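You operate a simulated robot arm through the tools that you are given. There is no shell and no other tool. Be economical: measure what you need, move in short steps, check, and stop when the job is done.

You are at the controls of a simulated robot arm. One attempt, no reset.

TASK
Press the loose bale down to the mark on the bale card.
Fine: press tray in, press door shut and latched before you wind the crank; no deeper than the mark; leave the platen there and the straps loose.

Only the result counts: the job must be done as asked and must still hold three seconds after the hand-in. Knocking over, shifting, dropping, spilling or breaking anything else fails it.

THE ROBOT
A 7-joint arm with a two-finger parallel gripper, fixed in place. Base frame: the origin is at the foot of the arm, x ahead of it, y to its left, z up. Lengths are in m, angles in rad, forces in N, time in s.
With the tool pointing down near the work surface it reaches from about 0.44 to 0.92 m from the base axis. Its first joint turns from -2.496 to 2.496 rad. Payload 3 kg.
Tool frame: the origin (TCP) lies between the finger pads and is the grasp point; the fingertips stand 0.03 m ahead of it; z points along the fingers, y is the line along which they close. Largest opening 0.094 m; finger width 0.028, thickness 0.01; the body of the gripper, 0.05 by 0.096 m, starts 0.055 m behind the TCP.
Orientation is that of the tool frame in the base frame, as a unit quaternion [x, y, z, w]. With the fingers straight down and closing along the base's y, the tool's x points along the base's -x, its y along +y and its z along -z.

THE INTERFACE
- The arm moves only by the tool nudge_tool. Its argument "commands" is a list of rows, each a list of 3 entries, a list of its own where there are three numbers: the turn, a rotation vector about the tool's x, y, z in units of 120 degrees (1.0 is 120 degrees), then the shift along the tool's x, y, z in units of 100 mm (1.0 is 100 mm), then the finger opening in m, from 0 to 0.094. In form: [[[wx, wy, wz], [tx, ty, tz], gripper], ...]. A call has 1 to 12 rows; each row is the pose to reach, as a shift and turn from the pose commanded when the call began, along the tool's axes at that moment. A call with a number of a shift or a turn outside -1 to 1 is refused whole. Each row takes 0.2 s and may step no farther than 0.05 m and 0.15 rad from the row before; otherwise, or with a gripper value out of range, the whole call is refused. Where a pose cannot be reached the arm comes as near as it can. A force on the tool above 90 N (or 10 N above the force at the start of the call, whichever is more), or a blocked arm, ends the call early, and 0.2 s more pass. Each finger travels about 0.072 m/s and halts on what it meets, pressing with about 30 N; the grip force reading is that of the motor and also rises with nothing between the fingers. The clock runs only during rows and for 0.2 s after the last one: add rows that repeat a pose to give the fingers time. The reply holds the time, the measured pose of the TCP, the force on the tool along the base axes, the opening and the grip force, in the units named above and with some noise, with the torque about the TCP (base axes, N m) and any sound that the robot's microphone picked up.
- Cameras (640 x 400 px; columns grow to the right, rows downward): "scene" is fixed at [0.0499, -0.6504, 1.3571]; the picture's right is [0.80, -0.61, 0.00], its down [-0.16, -0.20, -0.97] and it looks along [0.58, 0.77, -0.26] (base axes); focal length 337 px, centre (320, 200). "wrist" rides on the gripper at [0.076, 0.014, -0.102] in the tool frame; the picture's right is [-0.18, 0.98, 0.00], its down [-0.75, -0.14, -0.64] and it looks along [-0.63, -0.12, 0.77] (tool axes); focal length 243 px, centre (320, 200). There is no depth. A picture from a camera that has moved, and an enlarged one, comes with that camera's place and axes in the base frame and with its lens.
- grab_frame(camera): a new picture of that camera. No time passes.
- enlarge(camera, box): a new picture of the part [left, top, right, bottom] of that camera's present view, enlarged. No time passes.
- job_done(): hands the job in; it is judged then, once.

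Work in short steps. Places have to be worked out from the pictures, the camera data and where the tool is seen: move nearer, look again, correct. Check each grasp and each placing, and mend what went wrong. You have 120 turns and 64 pictures in all, those below and enlarged ones among them. Open the gripper and draw the arm clear of the work before you hand the job in, unless the task says otherwise; then end with one line.

The tools are called after "Call:" as name(argument=value, ...) on one line, values as JSON. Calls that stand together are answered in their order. nudge_tool: Moves the arm, as the interface text tells. Its arguments: {"type":"object","properties":{"commands":{"type":"array"}},"required":["commands"]} The other tools are called the same way: grab_frame (camera) takes a picture; enlarge (camera, box) takes an enlarged picture of a part of a camera's view; job_done () hands the job in.

At the start:

```text
time: 0.0
tcp_pos: [0.5311, 0.2011, 1.3102]
tcp_rot: [0.0, 1.0, 0.0, 0.0]
force: [-0.2, 0.4, 0.3]
wrist_torque: [0.0, -0.01, 0.0]
finger_gap: 0.094
finger_force: 0.0
```

scene: 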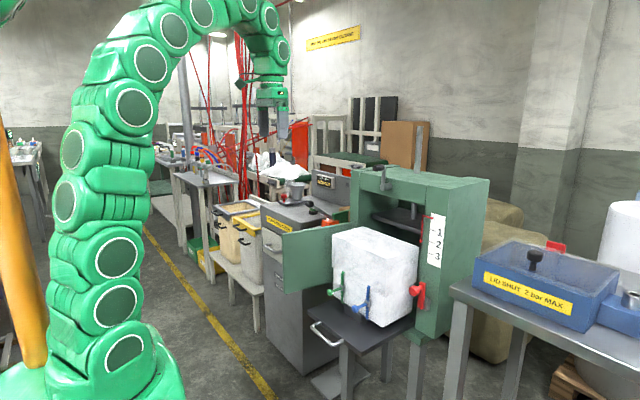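
wrist: 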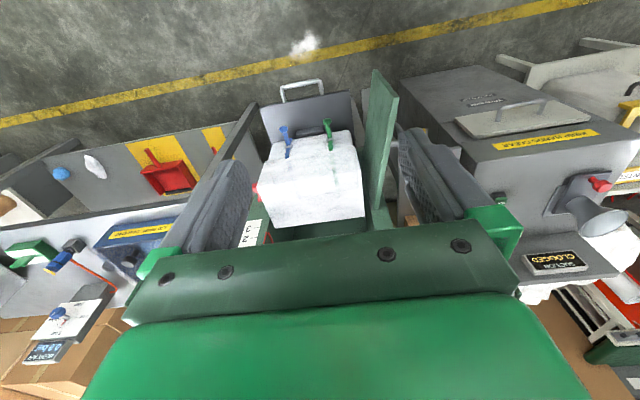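

I see a green baler with its door open, the bale sitting on a pulled-out tray, and a crank on top. I'll take closer looks.

Call:
enlarge(camera="scene", box=[270, 150, 510, 300])

Call:
enlarge(camera="scene", box=[280, 250, 480, 375])

Call:
enlarge(camera="wrist", box=[220, 60, 420, 260])

```text
2.67 times, centred on (390, 225) of scene
camera zoom: at [0.0499, -0.6504, 1.3571], right [0.8, -0.61, 0.0], down [-0.16, -0.2, -0.97], along [0.58, 0.77, -0.26], focal length 899 px, centre (133, 133)
```

zoom: 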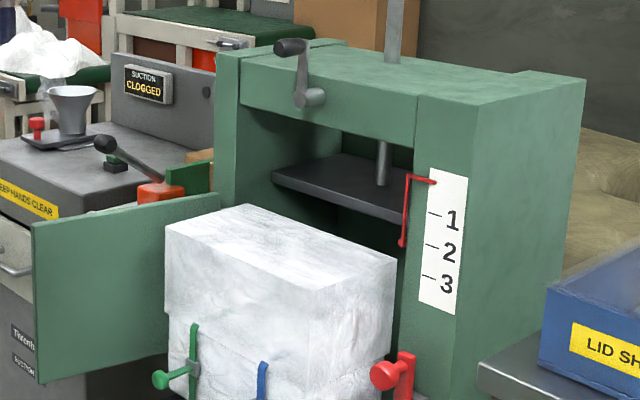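

```text
3.20 times, centred on (380, 312) of scene
camera zoom: at [0.0499, -0.6504, 1.3571], right [0.8, -0.61, 0.0], down [-0.16, -0.2, -0.97], along [0.58, 0.77, -0.26], focal length 1079 px, centre (128, -160)
```

zoom: 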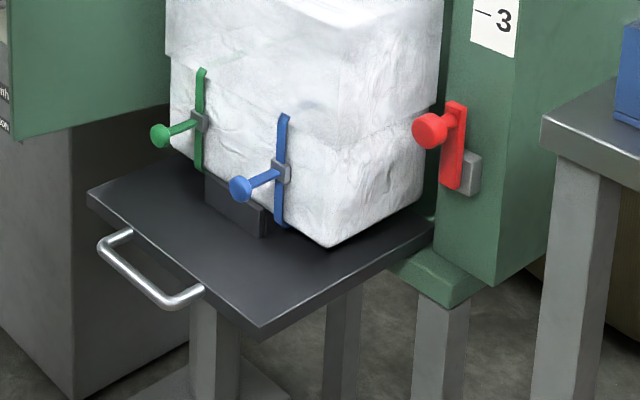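

```text
2.00 times, centred on (320, 160) of wrist
camera zoom: at [0.4528, 0.2169, 1.4137], right [0.18, 0.98, 0.0], down [0.75, -0.14, 0.64], along [0.63, -0.12, -0.77], focal length 485 px, centre (320, 280)
```

zoom: 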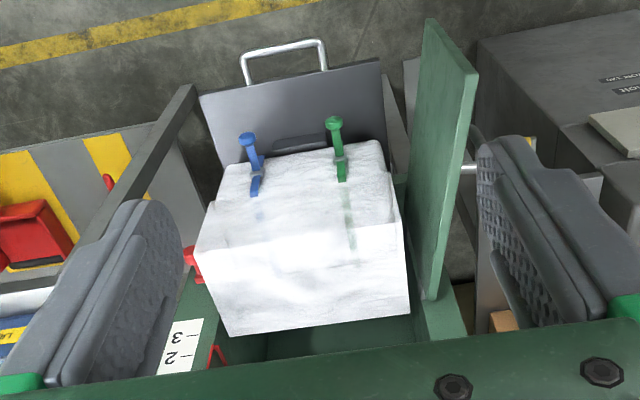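

The press faces the robot, and the scale reads 1, 2, 3. Next I need to find the bale card.

Call:
enlarge(camera="wrist", box=[0, 200, 200, 400])

Call:
enlarge(camera="scene", box=[180, 140, 360, 260])

Call:
enlarge(camera="scene", box=[460, 200, 640, 320])

```text
2.00 times, centred on (100, 300) of wrist
camera zoom: at [0.4528, 0.2169, 1.4137], right [0.18, 0.98, 0.0], down [0.75, -0.14, 0.64], along [0.63, -0.12, -0.77], focal length 485 px, centre (760, 0)
```

zoom: 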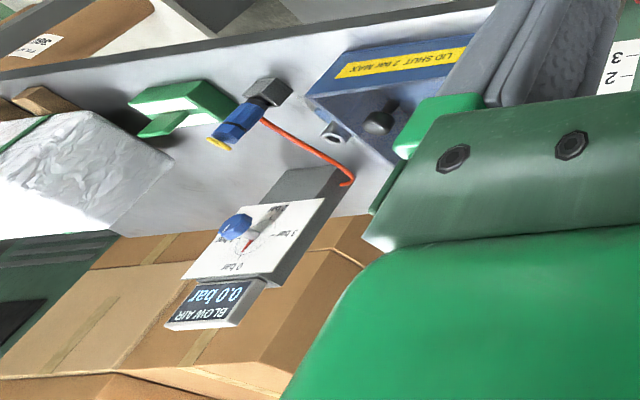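

```text
3.33 times, centred on (270, 200) of scene
camera zoom: at [0.0499, -0.6504, 1.3571], right [0.8, -0.61, 0.0], down [-0.16, -0.2, -0.97], along [0.58, 0.77, -0.26], focal length 1124 px, centre (487, 200)
```

zoom: 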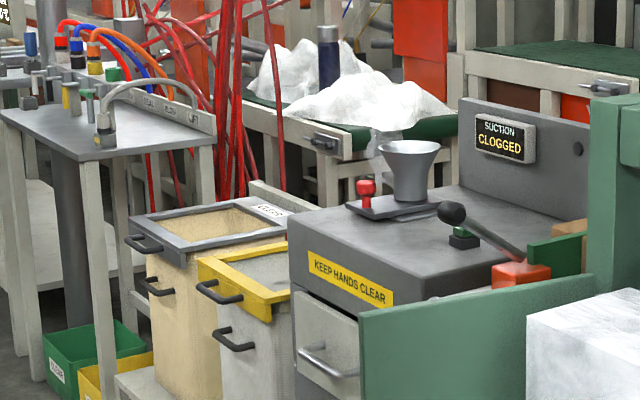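

```text
3.33 times, centred on (550, 260) of scene
camera zoom: at [0.0499, -0.6504, 1.3571], right [0.8, -0.61, 0.0], down [-0.16, -0.2, -0.97], along [0.58, 0.77, -0.26], focal length 1124 px, centre (-447, 0)
```

zoom: 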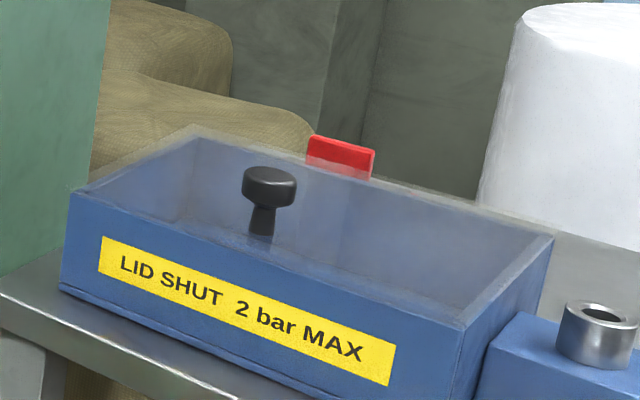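

I'll read the tag at the left edge of the wrist view and the items at its right.

Call:
enlarge(camera="wrist", box=[0, 150, 80, 250])

Call:
enlarge(camera="wrist", box=[440, 60, 640, 260])

```text
4.00 times, centred on (40, 200) of wrist
camera zoom: at [0.4528, 0.2169, 1.4137], right [0.18, 0.98, 0.0], down [0.75, -0.14, 0.64], along [0.63, -0.12, -0.77], focal length 970 px, centre (1440, 200)
```

zoom: 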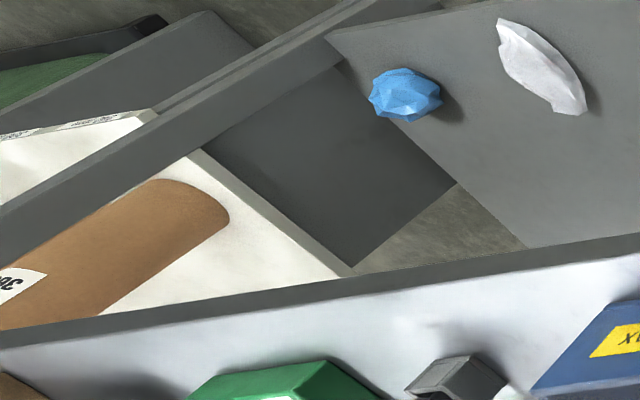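

```text
2.00 times, centred on (540, 160) of wrist
camera zoom: at [0.4528, 0.2169, 1.4137], right [0.18, 0.98, 0.0], down [0.75, -0.14, 0.64], along [0.63, -0.12, -0.77], focal length 485 px, centre (-120, 280)
```

zoom: 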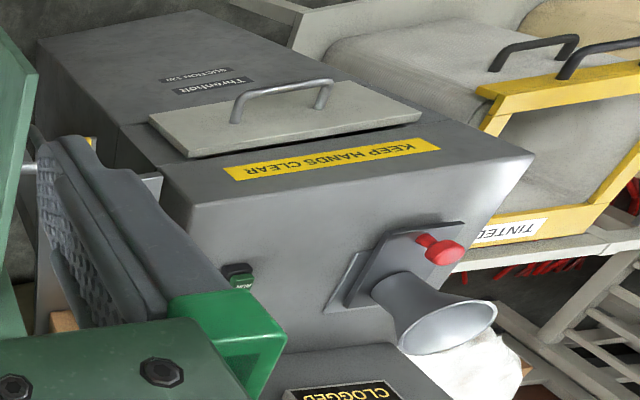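

No card so far. I'll swing the tool to point forward with the camera on top, which gives a good working and viewing pose. I'm doing it in two halves.

Call:
nudge_tool(commands=[[[0.0482, 0, -0.0482], [0, 0, 0], 0.094], [[0.0964, 0, -0.0964], [0, 0, 0], 0.094], [[0.1446, 0, -0.1446], [0, 0, 0], 0.094], [[0.1928, 0, -0.1928], [0, 0, 0], 0.094], [[0.241, 0, -0.241], [0, 0, 0], 0.094], [[0.2892, 0, -0.2892], [0, 0, 0], 0.094], [[0.3374, 0, -0.3374], [0, 0, 0], 0.094], [[0.3856, 0, -0.3856], [0, 0, 0], 0.094], [[0.4338, 0, -0.4338], [0, 0, 0], 0.094], [[0.482, 0, -0.482], [0, 0, 0], 0.094], [[0.5303, 0, -0.5303], [0, 0, 0], 0.094]])

```text
time: 2.4
tcp_pos: [0.5315, 0.2019, 1.3101]
tcp_rot: [-0.5, 0.707, -0.5, -0.001]
force: [0.6, -0.3, -0.5]
wrist_torque: [-0.02, -0.01, -0.01]
finger_gap: 0.0939
finger_force: 0.1
```

That went smoothly. I'll take a picture here, then do the second half.

Call:
grab_frame(camera="wrist")

Call:
nudge_tool(commands=[[[0.0482, 0, -0.0482], [0, 0, 0], 0.094], [[0.0964, 0, -0.0964], [0, 0, 0], 0.094], [[0.1446, 0, -0.1446], [0, 0, 0], 0.094], [[0.1928, 0, -0.1928], [0, 0, 0], 0.094], [[0.241, 0, -0.241], [0, 0, 0], 0.094], [[0.2892, 0, -0.2892], [0, 0, 0], 0.094], [[0.3374, 0, -0.3374], [0, 0, 0], 0.094], [[0.3856, 0, -0.3856], [0, 0, 0], 0.094], [[0.4338, 0, -0.4338], [0, 0, 0], 0.094], [[0.482, 0, -0.482], [0, 0, 0], 0.094], [[0.5303, 0, -0.5303], [0, 0, 0], 0.094]])

Call:
grab_frame(camera="wrist")

```text
53 pictures are left
camera wrist: at [0.4292, 0.2207, 1.3906], right [-0.6, 0.13, -0.79], down [0.16, 0.99, 0.04], along [0.78, -0.1, -0.62], focal length 243 px, centre (320, 200)
```

wrist: 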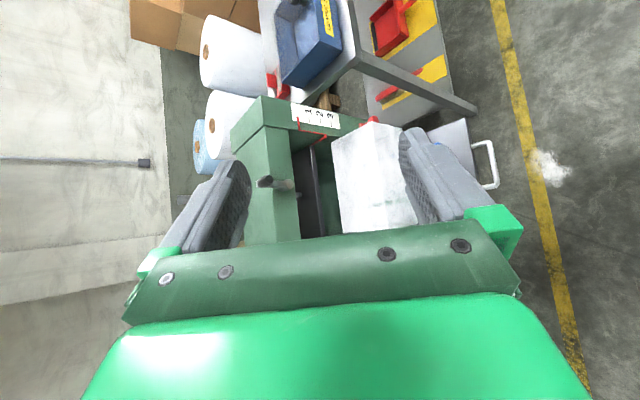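

```text
time: 4.2
tcp_pos: [0.5726, 0.2059, 1.1121]
tcp_rot: [0.803, -0.287, 0.52, 0.042]
force: [0.8, 0.1, -0.7]
wrist_torque: [-0.03, -0.02, -0.03]
finger_gap: 0.094
finger_force: 0.0
stopped in row 8: the arm was blocked; the commanded pose is now the measured one
```

```text
52 pictures are left
camera wrist: at [0.5025, 0.2004, 1.2221], right [-0.55, -0.74, -0.39], down [-0.67, 0.67, -0.32], along [0.5, 0.08, -0.86], focal length 243 px, centre (320, 200)
```

wrist: 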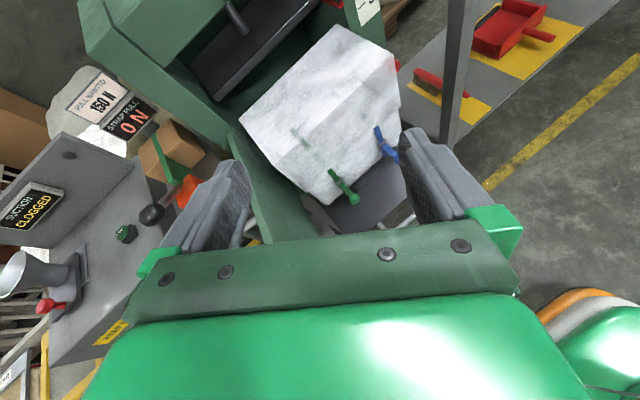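

The arm hit a joint limit, so camera-on-top isn't available here. Tool-down suits all the jobs anyway, so I'll turn back toward it while rising.

Call:
nudge_tool(commands=[[[-0.0363, -0.003, 0.056], [0.107, -0.029, -0.057], 0.094], [[-0.0726, -0.006, 0.112], [0.214, -0.058, -0.114], 0.094], [[-0.1089, -0.009, 0.168], [0.321, -0.087, -0.17], 0.094], [[-0.1452, -0.012, 0.224], [0.428, -0.116, -0.227], 0.094], [[-0.1815, -0.015, 0.28], [0.535, -0.145, -0.284], 0.094], [[-0.2178, -0.018, 0.336], [0.642, -0.174, -0.341], 0.094], [[-0.2541, -0.021, 0.392], [0.75, -0.2, -0.4], 0.094], [[-0.2904, -0.024, 0.448], [0.86, -0.23, -0.454], 0.094], [[-0.3267, -0.027, 0.504], [0.86, -0.23, -0.454], 0.094], [[-0.363, -0.03, 0.56], [0.86, -0.23, -0.454], 0.094], [[-0.3993, -0.033, 0.616], [0.86, -0.23, -0.454], 0.094], [[-0.4356, -0.036, 0.672], [0.86, -0.23, -0.454], 0.094]])

```text
time: 6.8
tcp_pos: [0.57, 0.2081, 1.2162]
tcp_rot: [-0.359, 0.903, -0.235, -0.015]
force: [-0.2, 0.0, 0.3]
wrist_torque: [-0.01, 0.0, -0.03]
finger_gap: 0.0939
finger_force: 0.1
```

Nearly back. I'll finish the turn and rise 0.1 m.

Call:
nudge_tool(commands=[[[-0.0387, -0.0025, 0.0592], [0.033, -0.069, -0.148], 0.06], [[-0.0773, -0.005, 0.1183], [0.066, -0.138, -0.296], 0.03], [[-0.116, -0.0075, 0.1775], [0.1, -0.207, -0.444], 0.0], [[-0.1547, -0.01, 0.2367], [0.13, -0.276, -0.592], 0.0], [[-0.1933, -0.0125, 0.2958], [0.163, -0.345, -0.74], 0.0], [[-0.232, -0.015, 0.355], [0.196, -0.414, -0.888], 0.0]])

Call:
grab_frame(camera="wrist")

Call:
grab_frame(camera="scene")

```text
time: 8.2
tcp_pos: [0.5711, 0.2088, 1.3172]
tcp_rot: [0.001, 1.0, 0.001, 0.002]
force: [0.5, 0.5, 0.7]
wrist_torque: [0.08, 0.02, -0.05]
finger_gap: 0.0
finger_force: 30.0
```

```text
51 pictures are left
camera wrist: at [0.4922, 0.2238, 1.4201], right [0.19, 0.98, 0.0], down [0.75, -0.14, 0.64], along [0.63, -0.12, -0.77], focal length 243 px, centre (320, 200)
```

wrist: 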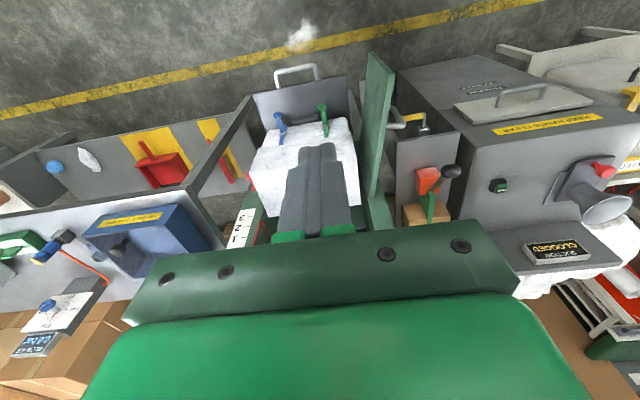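

```text
50 pictures are left
```

scene: 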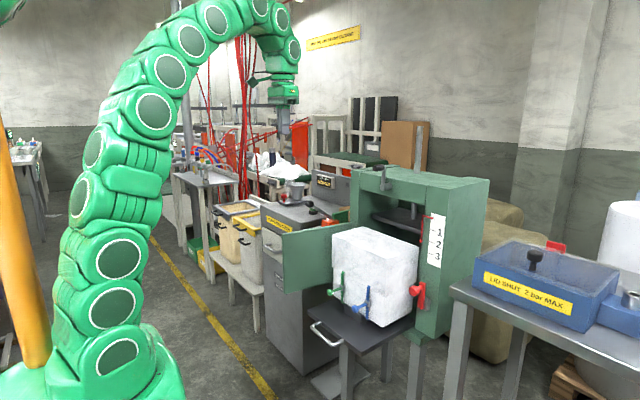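

I'm tool-down again at (0.571, 0.209, 1.317). The handle bar is around (0.645, 0.12, 0.60), so I'll descend in front of it through free space.

Call:
nudge_tool(commands=[[[0, 0, 0], [0, -0.2, 0.45], 0.0], [[0, 0, 0], [0, -0.4, 0.9], 0.0], [[0, 0, 0], [0, -0.5, 1.0], 0.0]])

Call:
nudge_tool(commands=[[[0, 0, 0], [0, -0.2, 0.45], 0.0], [[0, 0, 0], [0, -0.4, 0.9], 0.0], [[0, 0, 0], [0, -0.4, 1.0], 0.0]])

Call:
nudge_tool(commands=[[[0, 0, 0], [0, 0, 0.5], 0.0], [[0, 0, 0], [0, 0, 1.0], 0.0]])

Call:
nudge_tool(commands=[[[0, 0, 0], [0, 0, 0.5], 0.0], [[0, 0, 0], [0, 0, 1.0], 0.0]])

Call:
grab_frame(camera="wrist")

```text
time: 9.0
tcp_pos: [0.5709, 0.1598, 1.2146]
tcp_rot: [-0.001, 1.0, 0.0, 0.001]
force: [-0.4, 0.1, 0.6]
wrist_torque: [-0.02, 0.03, 0.01]
finger_gap: 0.0
finger_force: 29.3
```

```text
time: 9.8
tcp_pos: [0.5719, 0.119, 1.1155]
tcp_rot: [0.0, 1.0, 0.0, 0.001]
force: [0.3, 0.0, -0.6]
wrist_torque: [0.0, 0.01, -0.01]
finger_gap: 0.0
finger_force: 30.5
```

```text
time: 10.4
tcp_pos: [0.5717, 0.1182, 1.0171]
tcp_rot: [0.001, 1.0, 0.0, 0.003]
force: [1.2, -0.2, -0.7]
wrist_torque: [0.0, 0.03, -0.04]
finger_gap: 0.0002
finger_force: 29.6
```

```text
time: 11.0
tcp_pos: [0.5714, 0.1186, 0.9175]
tcp_rot: [-0.001, 1.0, 0.0, 0.003]
force: [-0.2, -0.5, -0.2]
wrist_torque: [-0.01, 0.02, -0.01]
finger_gap: 0.0002
finger_force: 30.1
```

```text
49 pictures are left
camera wrist: at [0.4942, 0.134, 1.0199], right [0.18, 0.98, 0.0], down [0.75, -0.14, 0.64], along [0.63, -0.12, -0.76], focal length 243 px, centre (320, 200)
```

wrist: 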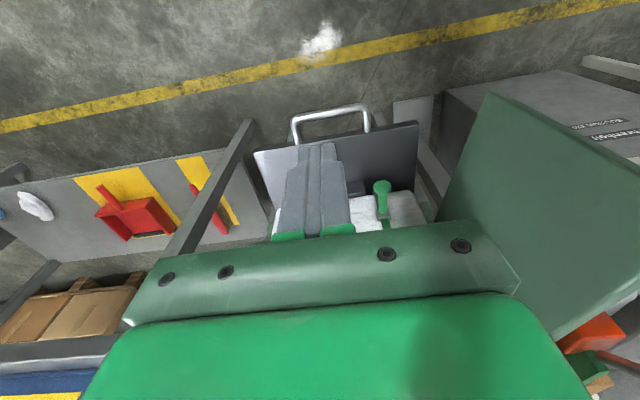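

The handle bar is now at about (0.647, 0.12, 0.61). I'll descend to z≈0.61 ahead of it.

Call:
nudge_tool(commands=[[[0, 0, 0], [0, 0, 0.5], 0.0], [[0, 0, 0], [0, 0, 1.0], 0.0]])

Call:
nudge_tool(commands=[[[0, 0, 0], [0, 0, 0.5], 0.0], [[0, 0, 0], [0, 0, 1.0], 0.0]])

Call:
nudge_tool(commands=[[[0, 0, 0], [0, 0, 0.5], 0.0], [[0, 0, 0], [0, 0, 1.0], 0.0]])

Call:
grab_frame(camera="wrist")

Call:
grab_frame(camera="scene")

```text
time: 11.6
tcp_pos: [0.5728, 0.1183, 0.8167]
tcp_rot: [0.0, 1.0, 0.0, 0.001]
force: [0.6, 0.7, -0.6]
wrist_torque: [-0.01, 0.0, 0.01]
finger_gap: 0.0
finger_force: 29.8
```

```text
time: 12.2
tcp_pos: [0.5714, 0.119, 0.7177]
tcp_rot: [-0.001, 1.0, 0.0, 0.001]
force: [-0.1, -0.6, -0.6]
wrist_torque: [0.03, 0.03, 0.03]
finger_gap: 0.0
finger_force: 30.4
```

```text
time: 12.8
tcp_pos: [0.5731, 0.1175, 0.6155]
tcp_rot: [-0.001, 1.0, 0.0, 0.001]
force: [0.3, -0.4, 0.7]
wrist_torque: [0.01, -0.01, 0.02]
finger_gap: 0.0002
finger_force: 30.2
```

```text
48 pictures are left
camera wrist: at [0.4944, 0.1334, 0.72], right [0.18, 0.98, 0.0], down [0.75, -0.14, 0.64], along [0.63, -0.12, -0.76], focal length 243 px, centre (320, 200)
```

wrist: 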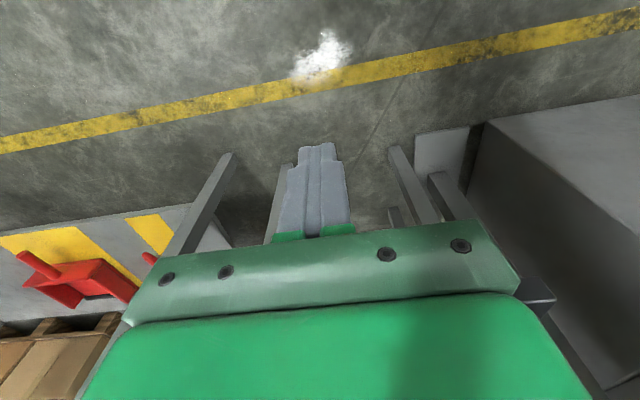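

```text
47 pictures are left
```

scene: 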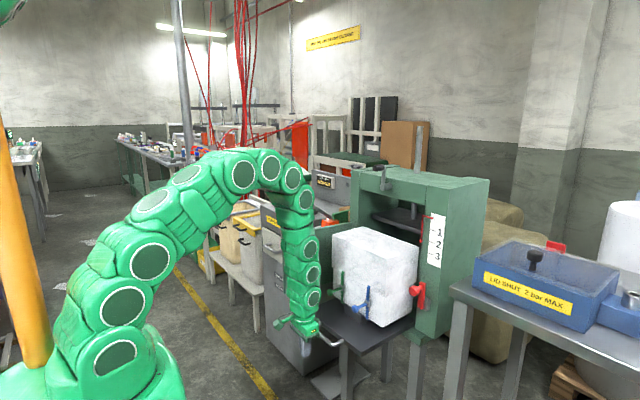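

Checking finger height against the handle up close.

Call:
enlarge(camera="scene", box=[260, 280, 420, 380])

```text
4.00 times, centred on (340, 330) of scene
camera zoom: at [0.0499, -0.6504, 1.3571], right [0.8, -0.61, 0.0], down [-0.16, -0.2, -0.97], along [0.58, 0.77, -0.26], focal length 1348 px, centre (240, -320)
```

zoom: 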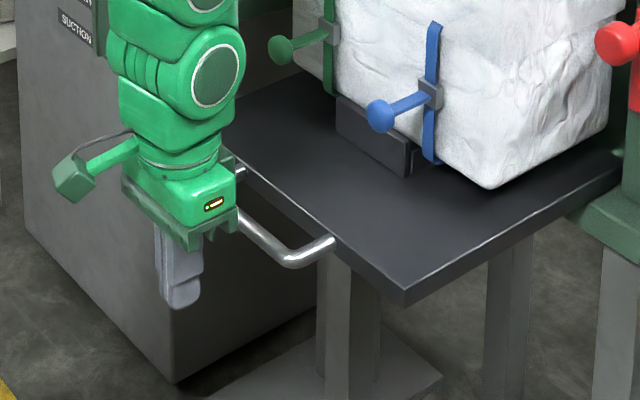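

The bar is at z≈0.61, right at finger height. I'll push forward 0.1 m slowly.

Call:
nudge_tool(commands=[[[0, 0, 0], [-0.3, 0, 0], 0.0], [[0, 0, 0], [-0.45, 0, 0], 0.0], [[0, 0, 0], [-0.55, 0, 0], 0.0], [[0, 0, 0], [-0.65, 0, 0], 0.0], [[0, 0, 0], [-0.75, 0, 0], 0.0], [[0, 0, 0], [-0.85, 0, 0], 0.0], [[0, 0, 0], [-1.0, 0, 0], 0.0]])

Call:
enlarge(camera="scene", box=[260, 200, 460, 380])

```text
time: 14.4
tcp_pos: [0.6739, 0.1187, 0.6173]
tcp_rot: [0.0, 1.0, 0.0, 0.003]
force: [0.0, 0.1, 0.3]
wrist_torque: [-0.03, -0.01, 0.0]
finger_gap: 0.0
finger_force: 29.7
```

```text
2.22 times, centred on (360, 290) of scene
camera zoom: at [0.0499, -0.6504, 1.3571], right [0.8, -0.61, 0.0], down [-0.16, -0.2, -0.97], along [0.58, 0.77, -0.26], focal length 749 px, centre (231, 0)
```

zoom: 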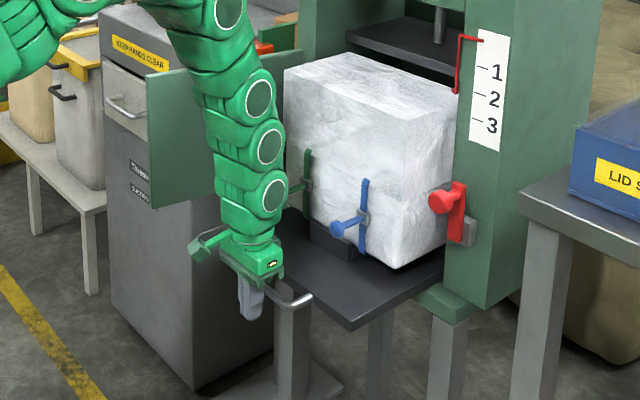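

The tray moved in freely. I'll continue for another 0.1 m.

Call:
nudge_tool(commands=[[[0, 0, 0], [-0.1, 0, 0], 0.0], [[0, 0, 0], [-0.2, 0, 0], 0.0], [[0, 0, 0], [-0.3, 0, 0], 0.0], [[0, 0, 0], [-0.4, 0, 0], 0.0], [[0, 0, 0], [-0.5, 0, 0], 0.0], [[0, 0, 0], [-0.6, 0, 0], 0.0], [[0, 0, 0], [-0.7, 0, 0], 0.0], [[0, 0, 0], [-0.8, 0, 0], 0.0], [[0, 0, 0], [-0.9, 0, 0], 0.0], [[0, 0, 0], [-1.0, 0, 0], 0.0]])

Call:
enlarge(camera="scene", box=[260, 150, 480, 350])

```text
time: 16.6
tcp_pos: [0.7744, 0.1171, 0.6167]
tcp_rot: [-0.001, 1.0, 0.0, 0.003]
force: [-0.3, -0.8, -0.4]
wrist_torque: [0.05, -0.01, 0.02]
finger_gap: 0.0
finger_force: 30.6
```

```text
2.00 times, centred on (370, 250) of scene
camera zoom: at [0.0499, -0.6504, 1.3571], right [0.8, -0.61, 0.0], down [-0.16, -0.2, -0.97], along [0.58, 0.77, -0.26], focal length 674 px, centre (220, 100)
```

zoom: 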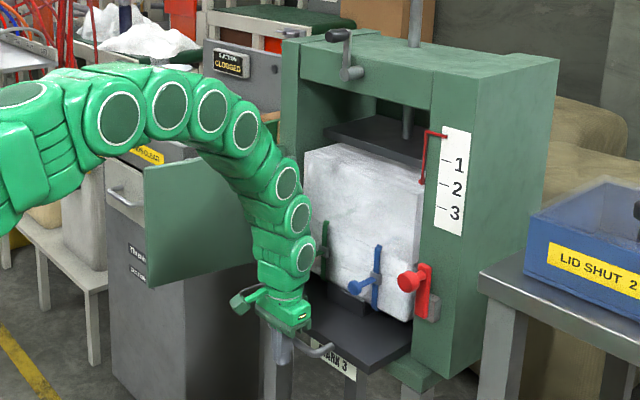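

A card showing "MARK 3" has appeared below the tray. I'll read it.

Call:
enlarge(camera="scene", box=[390, 300, 450, 345])

Call:
grab_frame(camera="wrist")

```text
8.89 times, centred on (420, 322) of scene
camera zoom: at [0.0499, -0.6504, 1.3571], right [0.8, -0.61, 0.0], down [-0.16, -0.2, -0.97], along [0.58, 0.77, -0.26], focal length 2996 px, centre (-569, -889)
```

zoom: 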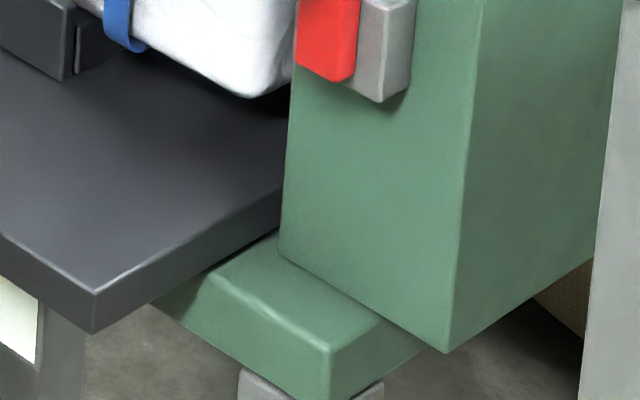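

```text
42 pictures are left
camera wrist: at [0.6949, 0.1339, 0.7206], right [0.18, 0.98, 0.0], down [0.75, -0.14, 0.65], along [0.63, -0.12, -0.76], focal length 243 px, centre (320, 200)
```

wrist: 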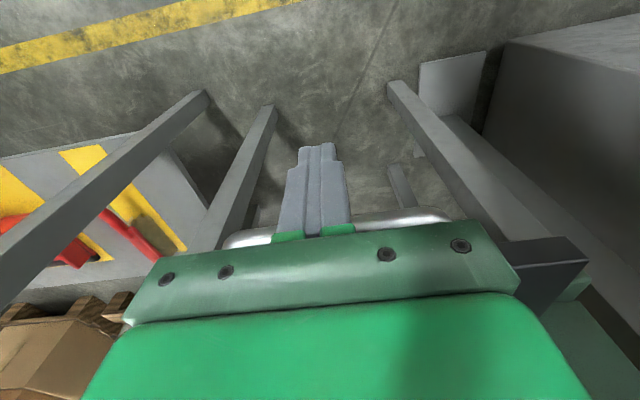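

I'll come back to the card later. Continuing the push gently until the stop.

Call:
nudge_tool(commands=[[[0, 0, 0], [-0.08, 0, 0], 0.0], [[0, 0, 0], [-0.16, 0, 0], 0.0], [[0, 0, 0], [-0.24, 0, 0], 0.0], [[0, 0, 0], [-0.32, 0, 0], 0.0], [[0, 0, 0], [-0.4, 0, 0], 0.0], [[0, 0, 0], [-0.48, 0, 0], 0.0], [[0, 0, 0], [-0.56, 0, 0], 0.0], [[0, 0, 0], [-0.64, 0, 0], 0.0], [[0, 0, 0], [-0.72, 0, 0], 0.0], [[0, 0, 0], [-0.8, 0, 0], 0.0], [[0, 0, 0], [-0.88, 0, 0], 0.0]])

Call:
enlarge(camera="scene", box=[310, 150, 490, 350])

```text
time: 18.7
tcp_pos: [0.8407, 0.1194, 0.615]
tcp_rot: [0.0, 1.0, -0.001, -0.009]
force: [-18.4, -1.9, 8.5]
wrist_torque: [-0.02, -0.36, -0.06]
finger_gap: 0.0
finger_force: 30.3
stopped in row 10: the force on the tool passed its limit at 120 N (the readings are from after the stop); the commanded pose is now the measured one
```

```text
2.00 times, centred on (400, 250) of scene
camera zoom: at [0.0499, -0.6504, 1.3571], right [0.8, -0.61, 0.0], down [-0.16, -0.2, -0.97], along [0.58, 0.77, -0.26], focal length 674 px, centre (160, 100)
```

zoom: 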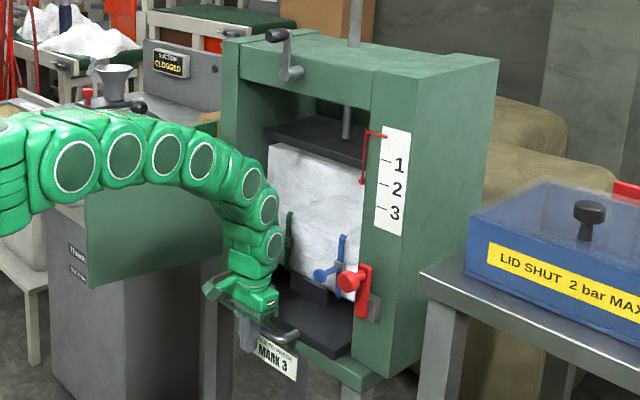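

The push hit a hard stop with the handle at about 0.855, so the tray appears home. I'll back off and look.

Call:
nudge_tool(commands=[[[0, 0, 0], [0.4, 0, 0], 0.0], [[0, 0, 0], [0.8, 0, 0], 0.0], [[0, 0, 0], [1.0, 0, 0], 0.0]])

Call:
nudge_tool(commands=[[[0, 0, 0], [0.5, 0, 0], 0.0], [[0, 0, 0], [0.9, 0, 0], 0.0], [[0, 0, 0], [1.0, 0, 0], 0.0]])

Call:
enlarge(camera="scene", box=[350, 200, 450, 350])

Call:
enlarge(camera="scene", box=[350, 150, 430, 200])

```text
time: 19.5
tcp_pos: [0.7414, 0.1202, 0.6178]
tcp_rot: [0.0, 1.0, -0.002, -0.009]
force: [0.1, -0.3, -0.2]
wrist_torque: [-0.01, -0.02, 0.01]
finger_gap: 0.0
finger_force: 30.0
```

```text
time: 20.3
tcp_pos: [0.6411, 0.1189, 0.6175]
tcp_rot: [-0.001, 1.0, -0.002, -0.007]
force: [-0.3, 0.6, 0.0]
wrist_torque: [-0.02, 0.01, 0.0]
finger_gap: 0.0
finger_force: 30.0
```

```text
2.67 times, centred on (400, 275) of scene
camera zoom: at [0.0499, -0.6504, 1.3571], right [0.8, -0.61, 0.0], down [-0.16, -0.2, -0.97], along [0.58, 0.77, -0.26], focal length 899 px, centre (107, 0)
```

zoom: 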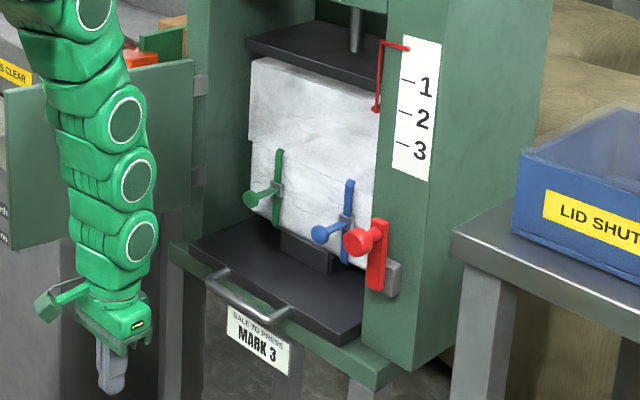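

```text
8.00 times, centred on (390, 175) of scene
camera zoom: at [0.0499, -0.6504, 1.3571], right [0.8, -0.61, 0.0], down [-0.16, -0.2, -0.97], along [0.58, 0.77, -0.26], focal length 2697 px, centre (-240, 400)
```

zoom: 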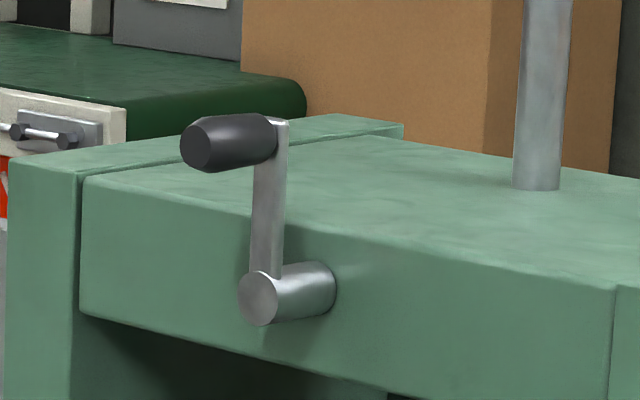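

The card reads "BALE TO PRESS: MARK 3", and the tray is home. Next is the door: free edge ≈(0.61, 0.325), hinge ≈(0.88, 0.25), z 0.72–0.94. I'll rise and cross over to its outer side.

Call:
nudge_tool(commands=[[[0, 0, 0], [0.3, 0, -0.3], 0.0], [[0, 0, 0], [0.6, 0, -0.6], 0.0], [[0, 0, 0], [0.6, 0, -1.0], 0.0]])

Call:
nudge_tool(commands=[[[0, 0, 0], [0, 0, -0.5], 0.0], [[0, 0, 0], [0, 0, -1.0], 0.0]])

Call:
nudge_tool(commands=[[[0, 0, 0], [0, 0.2, -0.4], 0.0], [[0, 0, 0], [0, 0.5, -0.75], 0.0], [[0, 0, 0], [0, 0.5, -1.0], 0.0]])

Call:
nudge_tool(commands=[[[0, 0, 0], [0, 0.3, -0.35], 0.0], [[0, 0, 0], [0, 0.6, -0.7], 0.0], [[0, 0, 0], [0, 1.0, -1.0], 0.0]])

Call:
nudge_tool(commands=[[[0, 0, 0], [0, 0.5, 0], 0.0], [[0, 0, 0], [0, 1.0, 0], 0.0]])

Call:
nudge_tool(commands=[[[0, 0, 0], [0, 0.45, 0], 0.0], [[0, 0, 0], [0, 0.7, 0], 0.0]])

Call:
grab_frame(camera="wrist")

```text
time: 21.1
tcp_pos: [0.5822, 0.1192, 0.7194]
tcp_rot: [-0.002, 1.0, -0.002, -0.007]
force: [-0.4, 0.9, -1.0]
wrist_torque: [-0.01, -0.04, -0.05]
finger_gap: 0.0001
finger_force: 30.1
```

```text
time: 21.7
tcp_pos: [0.5841, 0.1203, 0.8196]
tcp_rot: [-0.001, 1.0, -0.002, -0.007]
force: [-0.3, 0.0, -0.1]
wrist_torque: [-0.01, -0.01, -0.01]
finger_gap: 0.0
finger_force: 30.1
```

```text
time: 22.5
tcp_pos: [0.5864, 0.1703, 0.9205]
tcp_rot: [-0.001, 1.0, -0.001, -0.007]
force: [-0.1, -0.3, -0.2]
wrist_torque: [0.02, 0.02, 0.02]
finger_gap: 0.0
finger_force: 30.5
```

```text
time: 23.3
tcp_pos: [0.5879, 0.2692, 1.0194]
tcp_rot: [0.0, 1.0, -0.002, -0.008]
force: [-0.4, 0.3, 0.0]
wrist_torque: [-0.01, -0.06, -0.01]
finger_gap: 0.0
finger_force: 29.7
```

```text
time: 23.9
tcp_pos: [0.5877, 0.3695, 1.0184]
tcp_rot: [-0.001, 1.0, -0.002, -0.007]
force: [0.0, 0.3, -0.3]
wrist_torque: [-0.01, 0.01, -0.03]
finger_gap: 0.0002
finger_force: 30.0
```

```text
time: 24.5
tcp_pos: [0.587, 0.4412, 1.0197]
tcp_rot: [-0.001, 1.0, -0.002, -0.009]
force: [-0.6, 1.0, 0.9]
wrist_torque: [-0.01, -0.01, -0.02]
finger_gap: 0.0
finger_force: 30.0
```

```text
38 pictures are left
camera wrist: at [0.5108, 0.4551, 1.1235], right [0.18, 0.98, -0.01], down [0.76, -0.14, 0.63], along [0.62, -0.12, -0.78], focal length 243 px, centre (320, 200)
```

wrist: 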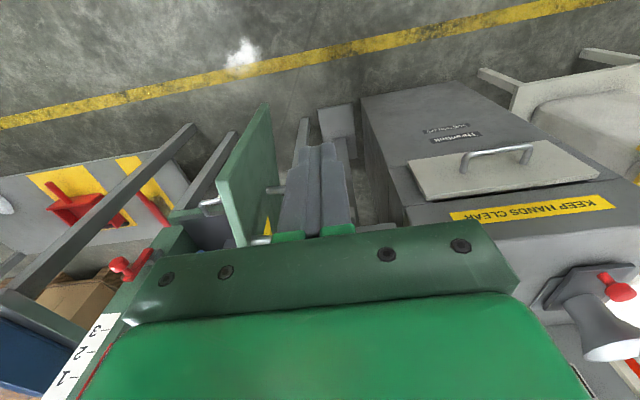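

Door free edge confirmed at about (0.62, 0.34), top z≈0.94. I'll descend on its outer side to z≈0.92 and begin pushing toward −y.

Call:
nudge_tool(commands=[[[0, 0, 0], [-0.4, -0.15, 0.25], 0.0], [[0, 0, 0], [-0.76, -0.3, 0.5], 0.0], [[0, 0, 0], [-0.76, -0.3, 1.0], 0.0]])

Call:
nudge_tool(commands=[[[0, 0, 0], [0.08, -0.3, 0], 0.0], [[0, 0, 0], [0.16, -0.5, 0], 0.0], [[0, 0, 0], [0.19, -0.65, 0], 0.0], [[0, 0, 0], [0.22, -0.8, 0], 0.0], [[0, 0, 0], [0.25, -0.97, 0], 0.0]])

Call:
enlarge(camera="scene", box=[260, 150, 460, 310])

```text
time: 25.3
tcp_pos: [0.6611, 0.4081, 0.9179]
tcp_rot: [0.0, 1.0, -0.002, -0.008]
force: [-0.4, -0.3, -0.4]
wrist_torque: [0.02, -0.03, -0.01]
finger_gap: 0.0001
finger_force: 30.3
```

```text
time: 26.5
tcp_pos: [0.6359, 0.3123, 0.9189]
tcp_rot: [-0.001, 1.0, -0.001, -0.007]
force: [-0.3, 0.2, 0.3]
wrist_torque: [0.03, 0.03, 0.0]
finger_gap: 0.0
finger_force: 30.0
```

```text
2.50 times, centred on (360, 230) of scene
camera zoom: at [0.0499, -0.6504, 1.3571], right [0.8, -0.61, 0.0], down [-0.16, -0.2, -0.97], along [0.58, 0.77, -0.26], focal length 843 px, centre (220, 125)
```

zoom: 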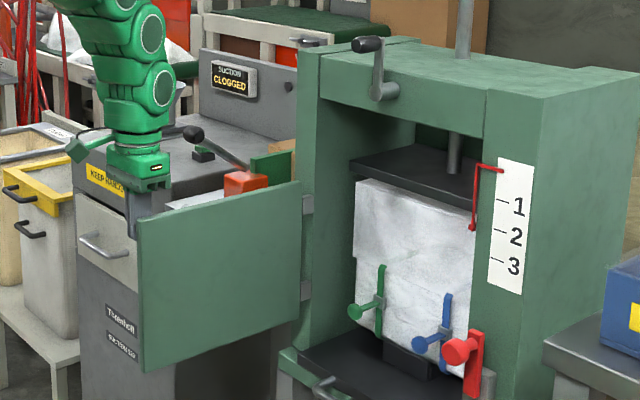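

The finger is behind the door and the door is moving. I'll continue along the arc.

Call:
nudge_tool(commands=[[[0, 0, 0], [0.05, -0.2, 0], 0.0], [[0, 0, 0], [0.07, -0.4, 0], 0.0], [[0, 0, 0], [0.07, -0.6, 0], 0.0], [[0, 0, 0], [0.06, -0.8, 0], 0.0], [[0, 0, 0], [0.05, -0.98, 0], 0.0]])

Call:
nudge_tool(commands=[[[0, 0, 0], [-0.02, -0.2, 0], 0.0], [[0, 0, 0], [-0.08, -0.4, 0], 0.0], [[0, 0, 0], [-0.15, -0.6, 0], 0.0], [[0, 0, 0], [-0.25, -0.8, 0], 0.0], [[0, 0, 0], [-0.36, -0.98, 0], 0.0]])

Call:
grab_frame(camera="wrist")

Call:
enlarge(camera="scene", box=[260, 150, 460, 310])

```text
time: 27.7
tcp_pos: [0.6318, 0.2148, 0.9193]
tcp_rot: [-0.001, 1.0, -0.002, -0.008]
force: [0.0, -0.4, 0.2]
wrist_torque: [-0.02, -0.01, -0.02]
finger_gap: 0.0001
finger_force: 30.4
```

```text
time: 28.9
tcp_pos: [0.6691, 0.1164, 0.9176]
tcp_rot: [-0.001, 1.0, -0.001, -0.008]
force: [-0.3, 0.1, 0.1]
wrist_torque: [0.0, 0.0, 0.01]
finger_gap: 0.0
finger_force: 29.9
```

```text
36 pictures are left
camera wrist: at [0.5925, 0.1324, 1.0233], right [0.18, 0.98, -0.01], down [0.76, -0.14, 0.63], along [0.62, -0.12, -0.78], focal length 243 px, centre (320, 200)
```

wrist: 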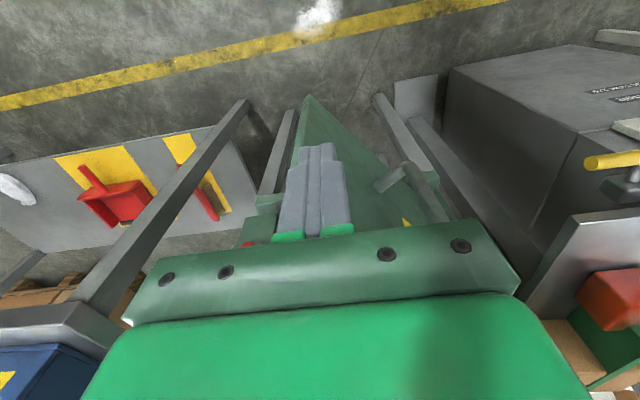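

```text
2.50 times, centred on (360, 230) of scene
camera zoom: at [0.0499, -0.6504, 1.3571], right [0.8, -0.61, 0.0], down [-0.16, -0.2, -0.97], along [0.58, 0.77, -0.26], focal length 843 px, centre (220, 125)
```

zoom: 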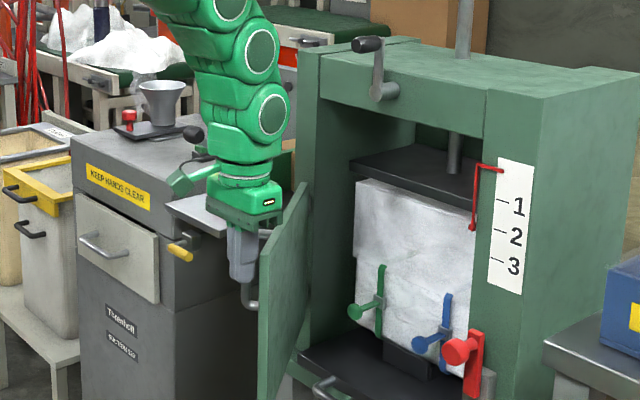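

The door is about half closed. I'll pitch the tool 45° forward to stay clear of the crank, then keep pushing.

Call:
nudge_tool(commands=[[[0, -0.0625, 0], [0, 0, 0], 0.0], [[0, -0.125, 0], [0, 0, 0], 0.0], [[0, -0.1875, 0], [0, 0, 0], 0.0], [[0, -0.25, 0], [0, 0, 0], 0.0], [[0, -0.3125, 0], [0, 0, 0], 0.0], [[0, -0.375, 0], [0, 0, 0], 0.0]])

Call:
nudge_tool(commands=[[[0, 0, 0], [-0.09, -0.2, 0.09], 0.0], [[0, 0, 0], [-0.19, -0.4, 0.19], 0.0], [[0, 0, 0], [-0.3, -0.57, 0.3], 0.0], [[0, 0, 0], [-0.41, -0.72, 0.41], 0.0]])

Call:
grab_frame(camera="wrist")

Call:
enlarge(camera="scene", box=[260, 150, 460, 310])

```text
time: 30.3
tcp_pos: [0.6686, 0.1167, 0.9198]
tcp_rot: [-0.001, 0.927, -0.001, 0.376]
force: [0.6, 0.0, -0.2]
wrist_torque: [0.01, -0.01, -0.03]
finger_gap: 0.0001
finger_force: 29.7
```

```text
time: 31.3
tcp_pos: [0.7283, 0.0453, 0.9185]
tcp_rot: [-0.002, 0.926, -0.001, 0.378]
force: [-0.5, 0.8, -0.7]
wrist_torque: [0.01, -0.01, 0.03]
finger_gap: 0.0
finger_force: 29.8
```

```text
34 pictures are left
camera wrist: at [0.5993, 0.0595, 0.9396], right [0.13, 0.98, 0.13], down [0.09, -0.14, 0.99], along [0.99, -0.12, -0.11], focal length 243 px, centre (320, 200)
```

wrist: 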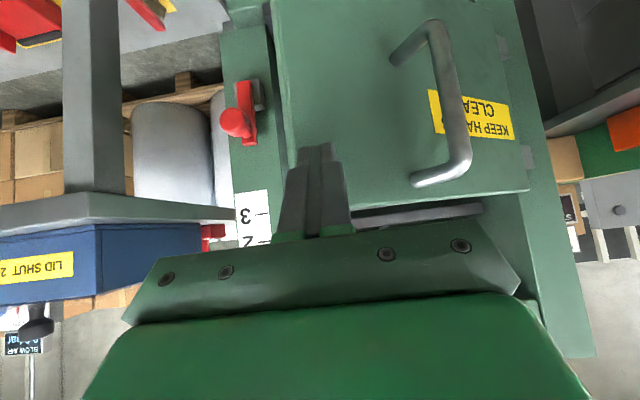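

```text
2.50 times, centred on (360, 230) of scene
camera zoom: at [0.0499, -0.6504, 1.3571], right [0.8, -0.61, 0.0], down [-0.16, -0.2, -0.97], along [0.58, 0.77, -0.26], focal length 843 px, centre (220, 125)
```

zoom: 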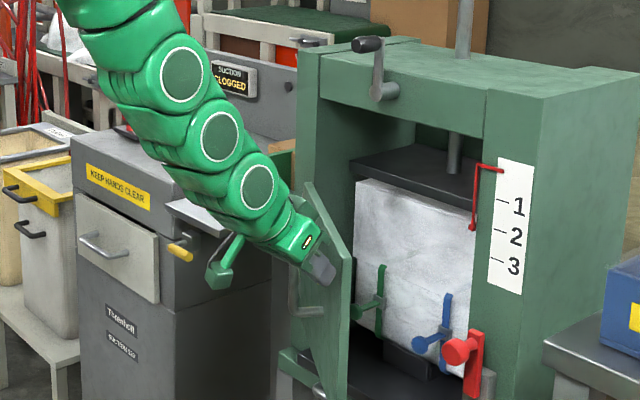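

The door is coming along well. I'll continue to closed, slowly and stopping on contact.

Call:
nudge_tool(commands=[[[0, 0, 0], [-0.12, -0.12, 0.12], 0.0], [[0, 0, 0], [-0.24, -0.21, 0.24], 0.0], [[0, 0, 0], [-0.36, -0.29, 0.36], 0.0], [[0, 0, 0], [-0.44, -0.33, 0.44], 0.0], [[0, 0, 0], [-0.52, -0.37, 0.52], 0.0], [[0, 0, 0], [-0.6, -0.4, 0.6], 0.0], [[0, 0, 0], [-0.66, -0.42, 0.66], 0.0], [[0, 0, 0], [-0.72, -0.43, 0.72], 0.0], [[0, 0, 0], [-0.78, -0.44, 0.78], 0.0], [[0, 0, 0], [-0.84, -0.45, 0.84], 0.0]])

Call:
grab_frame(camera="wrist")

Call:
enlarge(camera="scene", box=[300, 190, 460, 320])

```text
time: 33.5
tcp_pos: [0.8448, -0.0005, 0.9157]
tcp_rot: [-0.002, 0.927, -0.001, 0.375]
force: [0.3, 0.2, -1.1]
wrist_torque: [0.01, -0.02, 0.04]
finger_gap: 0.0
finger_force: 29.8
```

```text
32 pictures are left
camera wrist: at [0.7171, 0.0146, 0.9367], right [0.13, 0.98, 0.12], down [0.1, -0.14, 0.99], along [0.99, -0.12, -0.11], focal length 243 px, centre (320, 200)
```

wrist: 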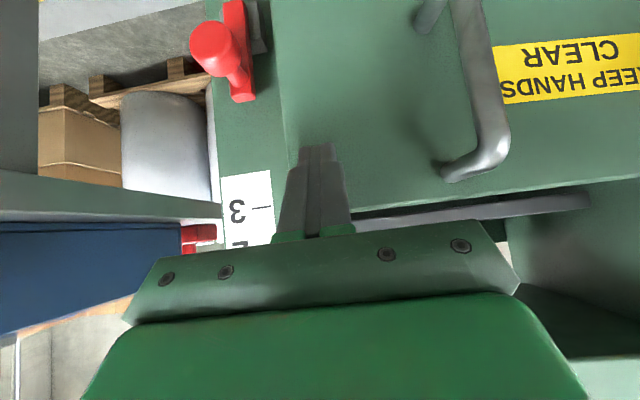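

```text
3.08 times, centred on (380, 255) of scene
camera zoom: at [0.0499, -0.6504, 1.3571], right [0.8, -0.61, 0.0], down [-0.16, -0.2, -0.97], along [0.58, 0.77, -0.26], focal length 1037 px, centre (135, 31)
```

zoom: 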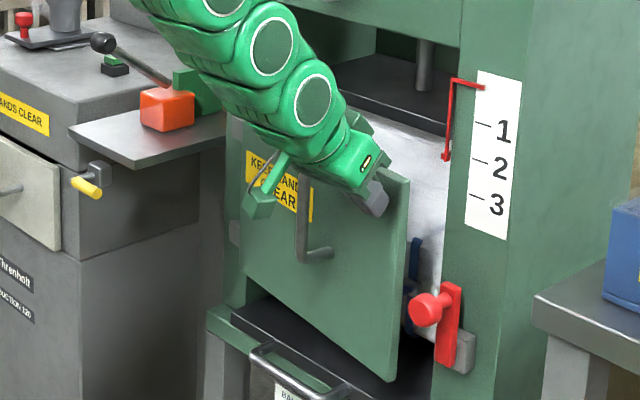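

Still slightly ajar with no resistance. I'll push on in small steps.

Call:
nudge_tool(commands=[[[0, 0, 0], [-0.06, -0.01, 0.06], 0.0], [[0, 0, 0], [-0.12, -0.02, 0.12], 0.0], [[0, 0, 0], [-0.18, -0.02, 0.18], 0.0], [[0, 0, 0], [-0.24, -0.02, 0.24], 0.0], [[0, 0, 0], [-0.3, -0.02, 0.3], 0.0], [[0, 0, 0], [-0.35, -0.02, 0.35], 0.0], [[0, 0, 0], [-0.4, -0.02, 0.4], 0.0], [[0, 0, 0], [-0.45, -0.02, 0.45], 0.0]])

Call:
enlarge(camera="scene", box=[300, 190, 460, 320])

```text
time: 35.0
tcp_pos: [0.893, -0.0027, 0.9109]
tcp_rot: [-0.001, 0.929, -0.002, 0.37]
force: [-34.7, 0.3, 12.6]
wrist_torque: [0.01, 0.08, 0.0]
finger_gap: 0.0
finger_force: 30.3
stopped in row 7: the force on the tool passed its limit at 122 N (the readings are from after the stop); the commanded pose is now the measured one
```

```text
3.08 times, centred on (380, 255) of scene
camera zoom: at [0.0499, -0.6504, 1.3571], right [0.8, -0.61, 0.0], down [-0.16, -0.2, -0.97], along [0.58, 0.77, -0.26], focal length 1037 px, centre (135, 31)
```

zoom: 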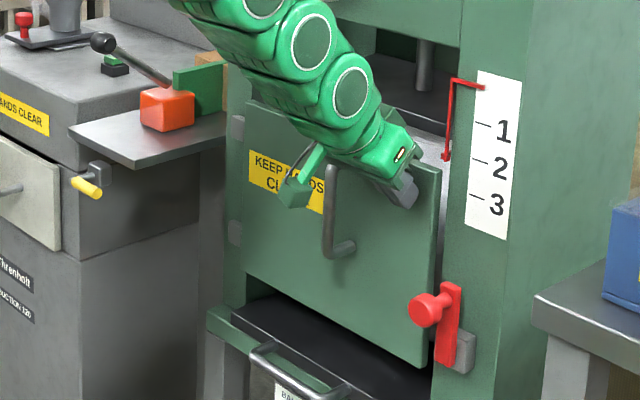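

The door is hard against its stop. I'll back off and move toward the red latch to look at it.

Call:
nudge_tool(commands=[[[0, 0, 0], [0.35, 0, -0.35], 0.0], [[0, 0, 0], [0.7, 0, -0.7], 0.0], [[0, 0, 0], [0.95, -0.3, -0.95], 0.0]])

Call:
enlarge(camera="wrist", box=[160, 0, 400, 150])

Call:
enlarge(camera="scene", box=[385, 250, 445, 320])

```text
time: 35.8
tcp_pos: [0.7585, -0.0314, 0.9151]
tcp_rot: [-0.001, 0.929, 0.0, 0.371]
force: [-0.1, -0.4, 0.4]
wrist_torque: [-0.02, -0.01, -0.03]
finger_gap: 0.0
finger_force: 29.6
```

```text
2.67 times, centred on (280, 75) of wrist
camera zoom: at [0.6304, -0.0171, 0.9382], right [0.13, 0.98, 0.12], down [0.1, -0.14, 0.98], along [0.99, -0.12, -0.12], focal length 647 px, centre (427, 533)
```

zoom: 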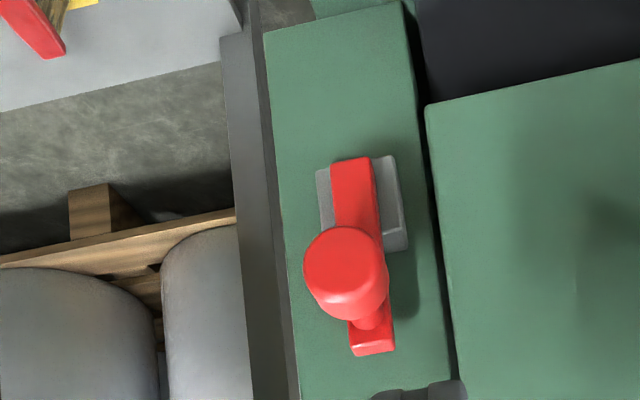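

```text
5.71 times, centred on (415, 285) of scene
camera zoom: at [0.0499, -0.6504, 1.3571], right [0.8, -0.61, 0.0], down [-0.16, -0.2, -0.97], along [0.58, 0.77, -0.26], focal length 1926 px, centre (-223, -286)
```

zoom: 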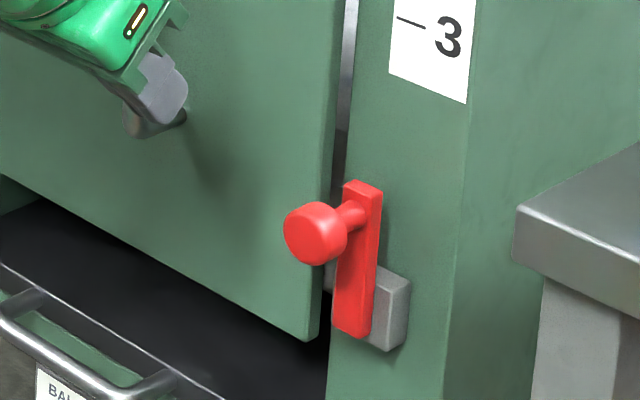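

The latch pivots low on the post, with its knob at ≈(0.868, −0.066, 0.805) about 5 cm above the pivot. I'll approach along the tool axis with fingers open to straddle it.

Call:
nudge_tool(commands=[[[0, 0, 0], [0, -0.2, 0.2], 0.03], [[0, 0, 0], [-0.02, -0.35, 0.5], 0.06], [[0, 0, 0], [-0.03, -0.35, 0.8], 0.06]])

Call:
grab_frame(camera="wrist")

Call:
enlarge(camera="scene", box=[370, 230, 450, 310])

```text
time: 36.6
tcp_pos: [0.8161, -0.0684, 0.8587]
tcp_rot: [-0.002, 0.928, 0.0, 0.371]
force: [0.2, 0.4, -0.3]
wrist_torque: [-0.01, -0.04, -0.02]
finger_gap: 0.0597
finger_force: 0.0
```

```text
27 pictures are left
camera wrist: at [0.6887, -0.0528, 0.8821], right [0.13, 0.98, 0.12], down [0.1, -0.14, 0.98], along [0.99, -0.12, -0.12], focal length 243 px, centre (320, 200)
```

wrist: 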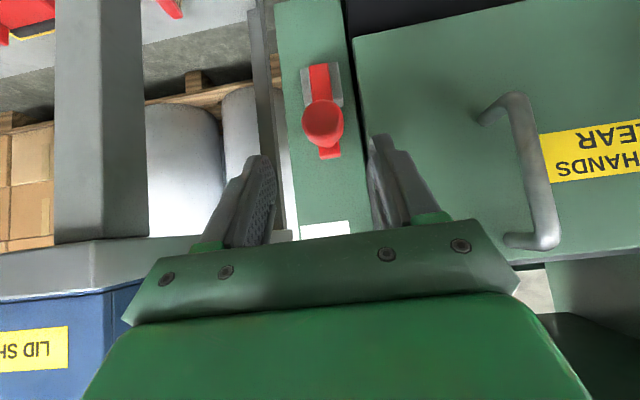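

```text
5.00 times, centred on (410, 270) of scene
camera zoom: at [0.0499, -0.6504, 1.3571], right [0.8, -0.61, 0.0], down [-0.16, -0.2, -0.97], along [0.58, 0.77, -0.26], focal length 1685 px, centre (-130, -150)
```

zoom: 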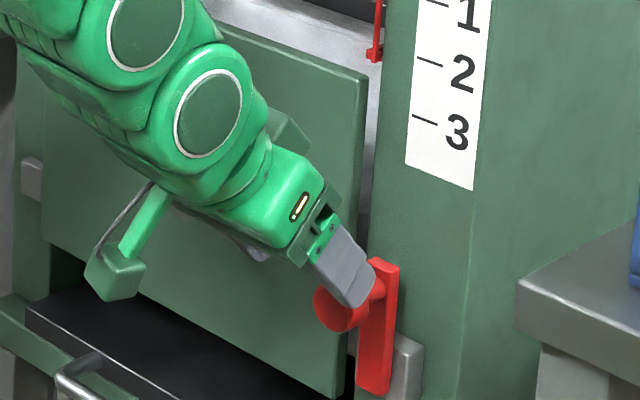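

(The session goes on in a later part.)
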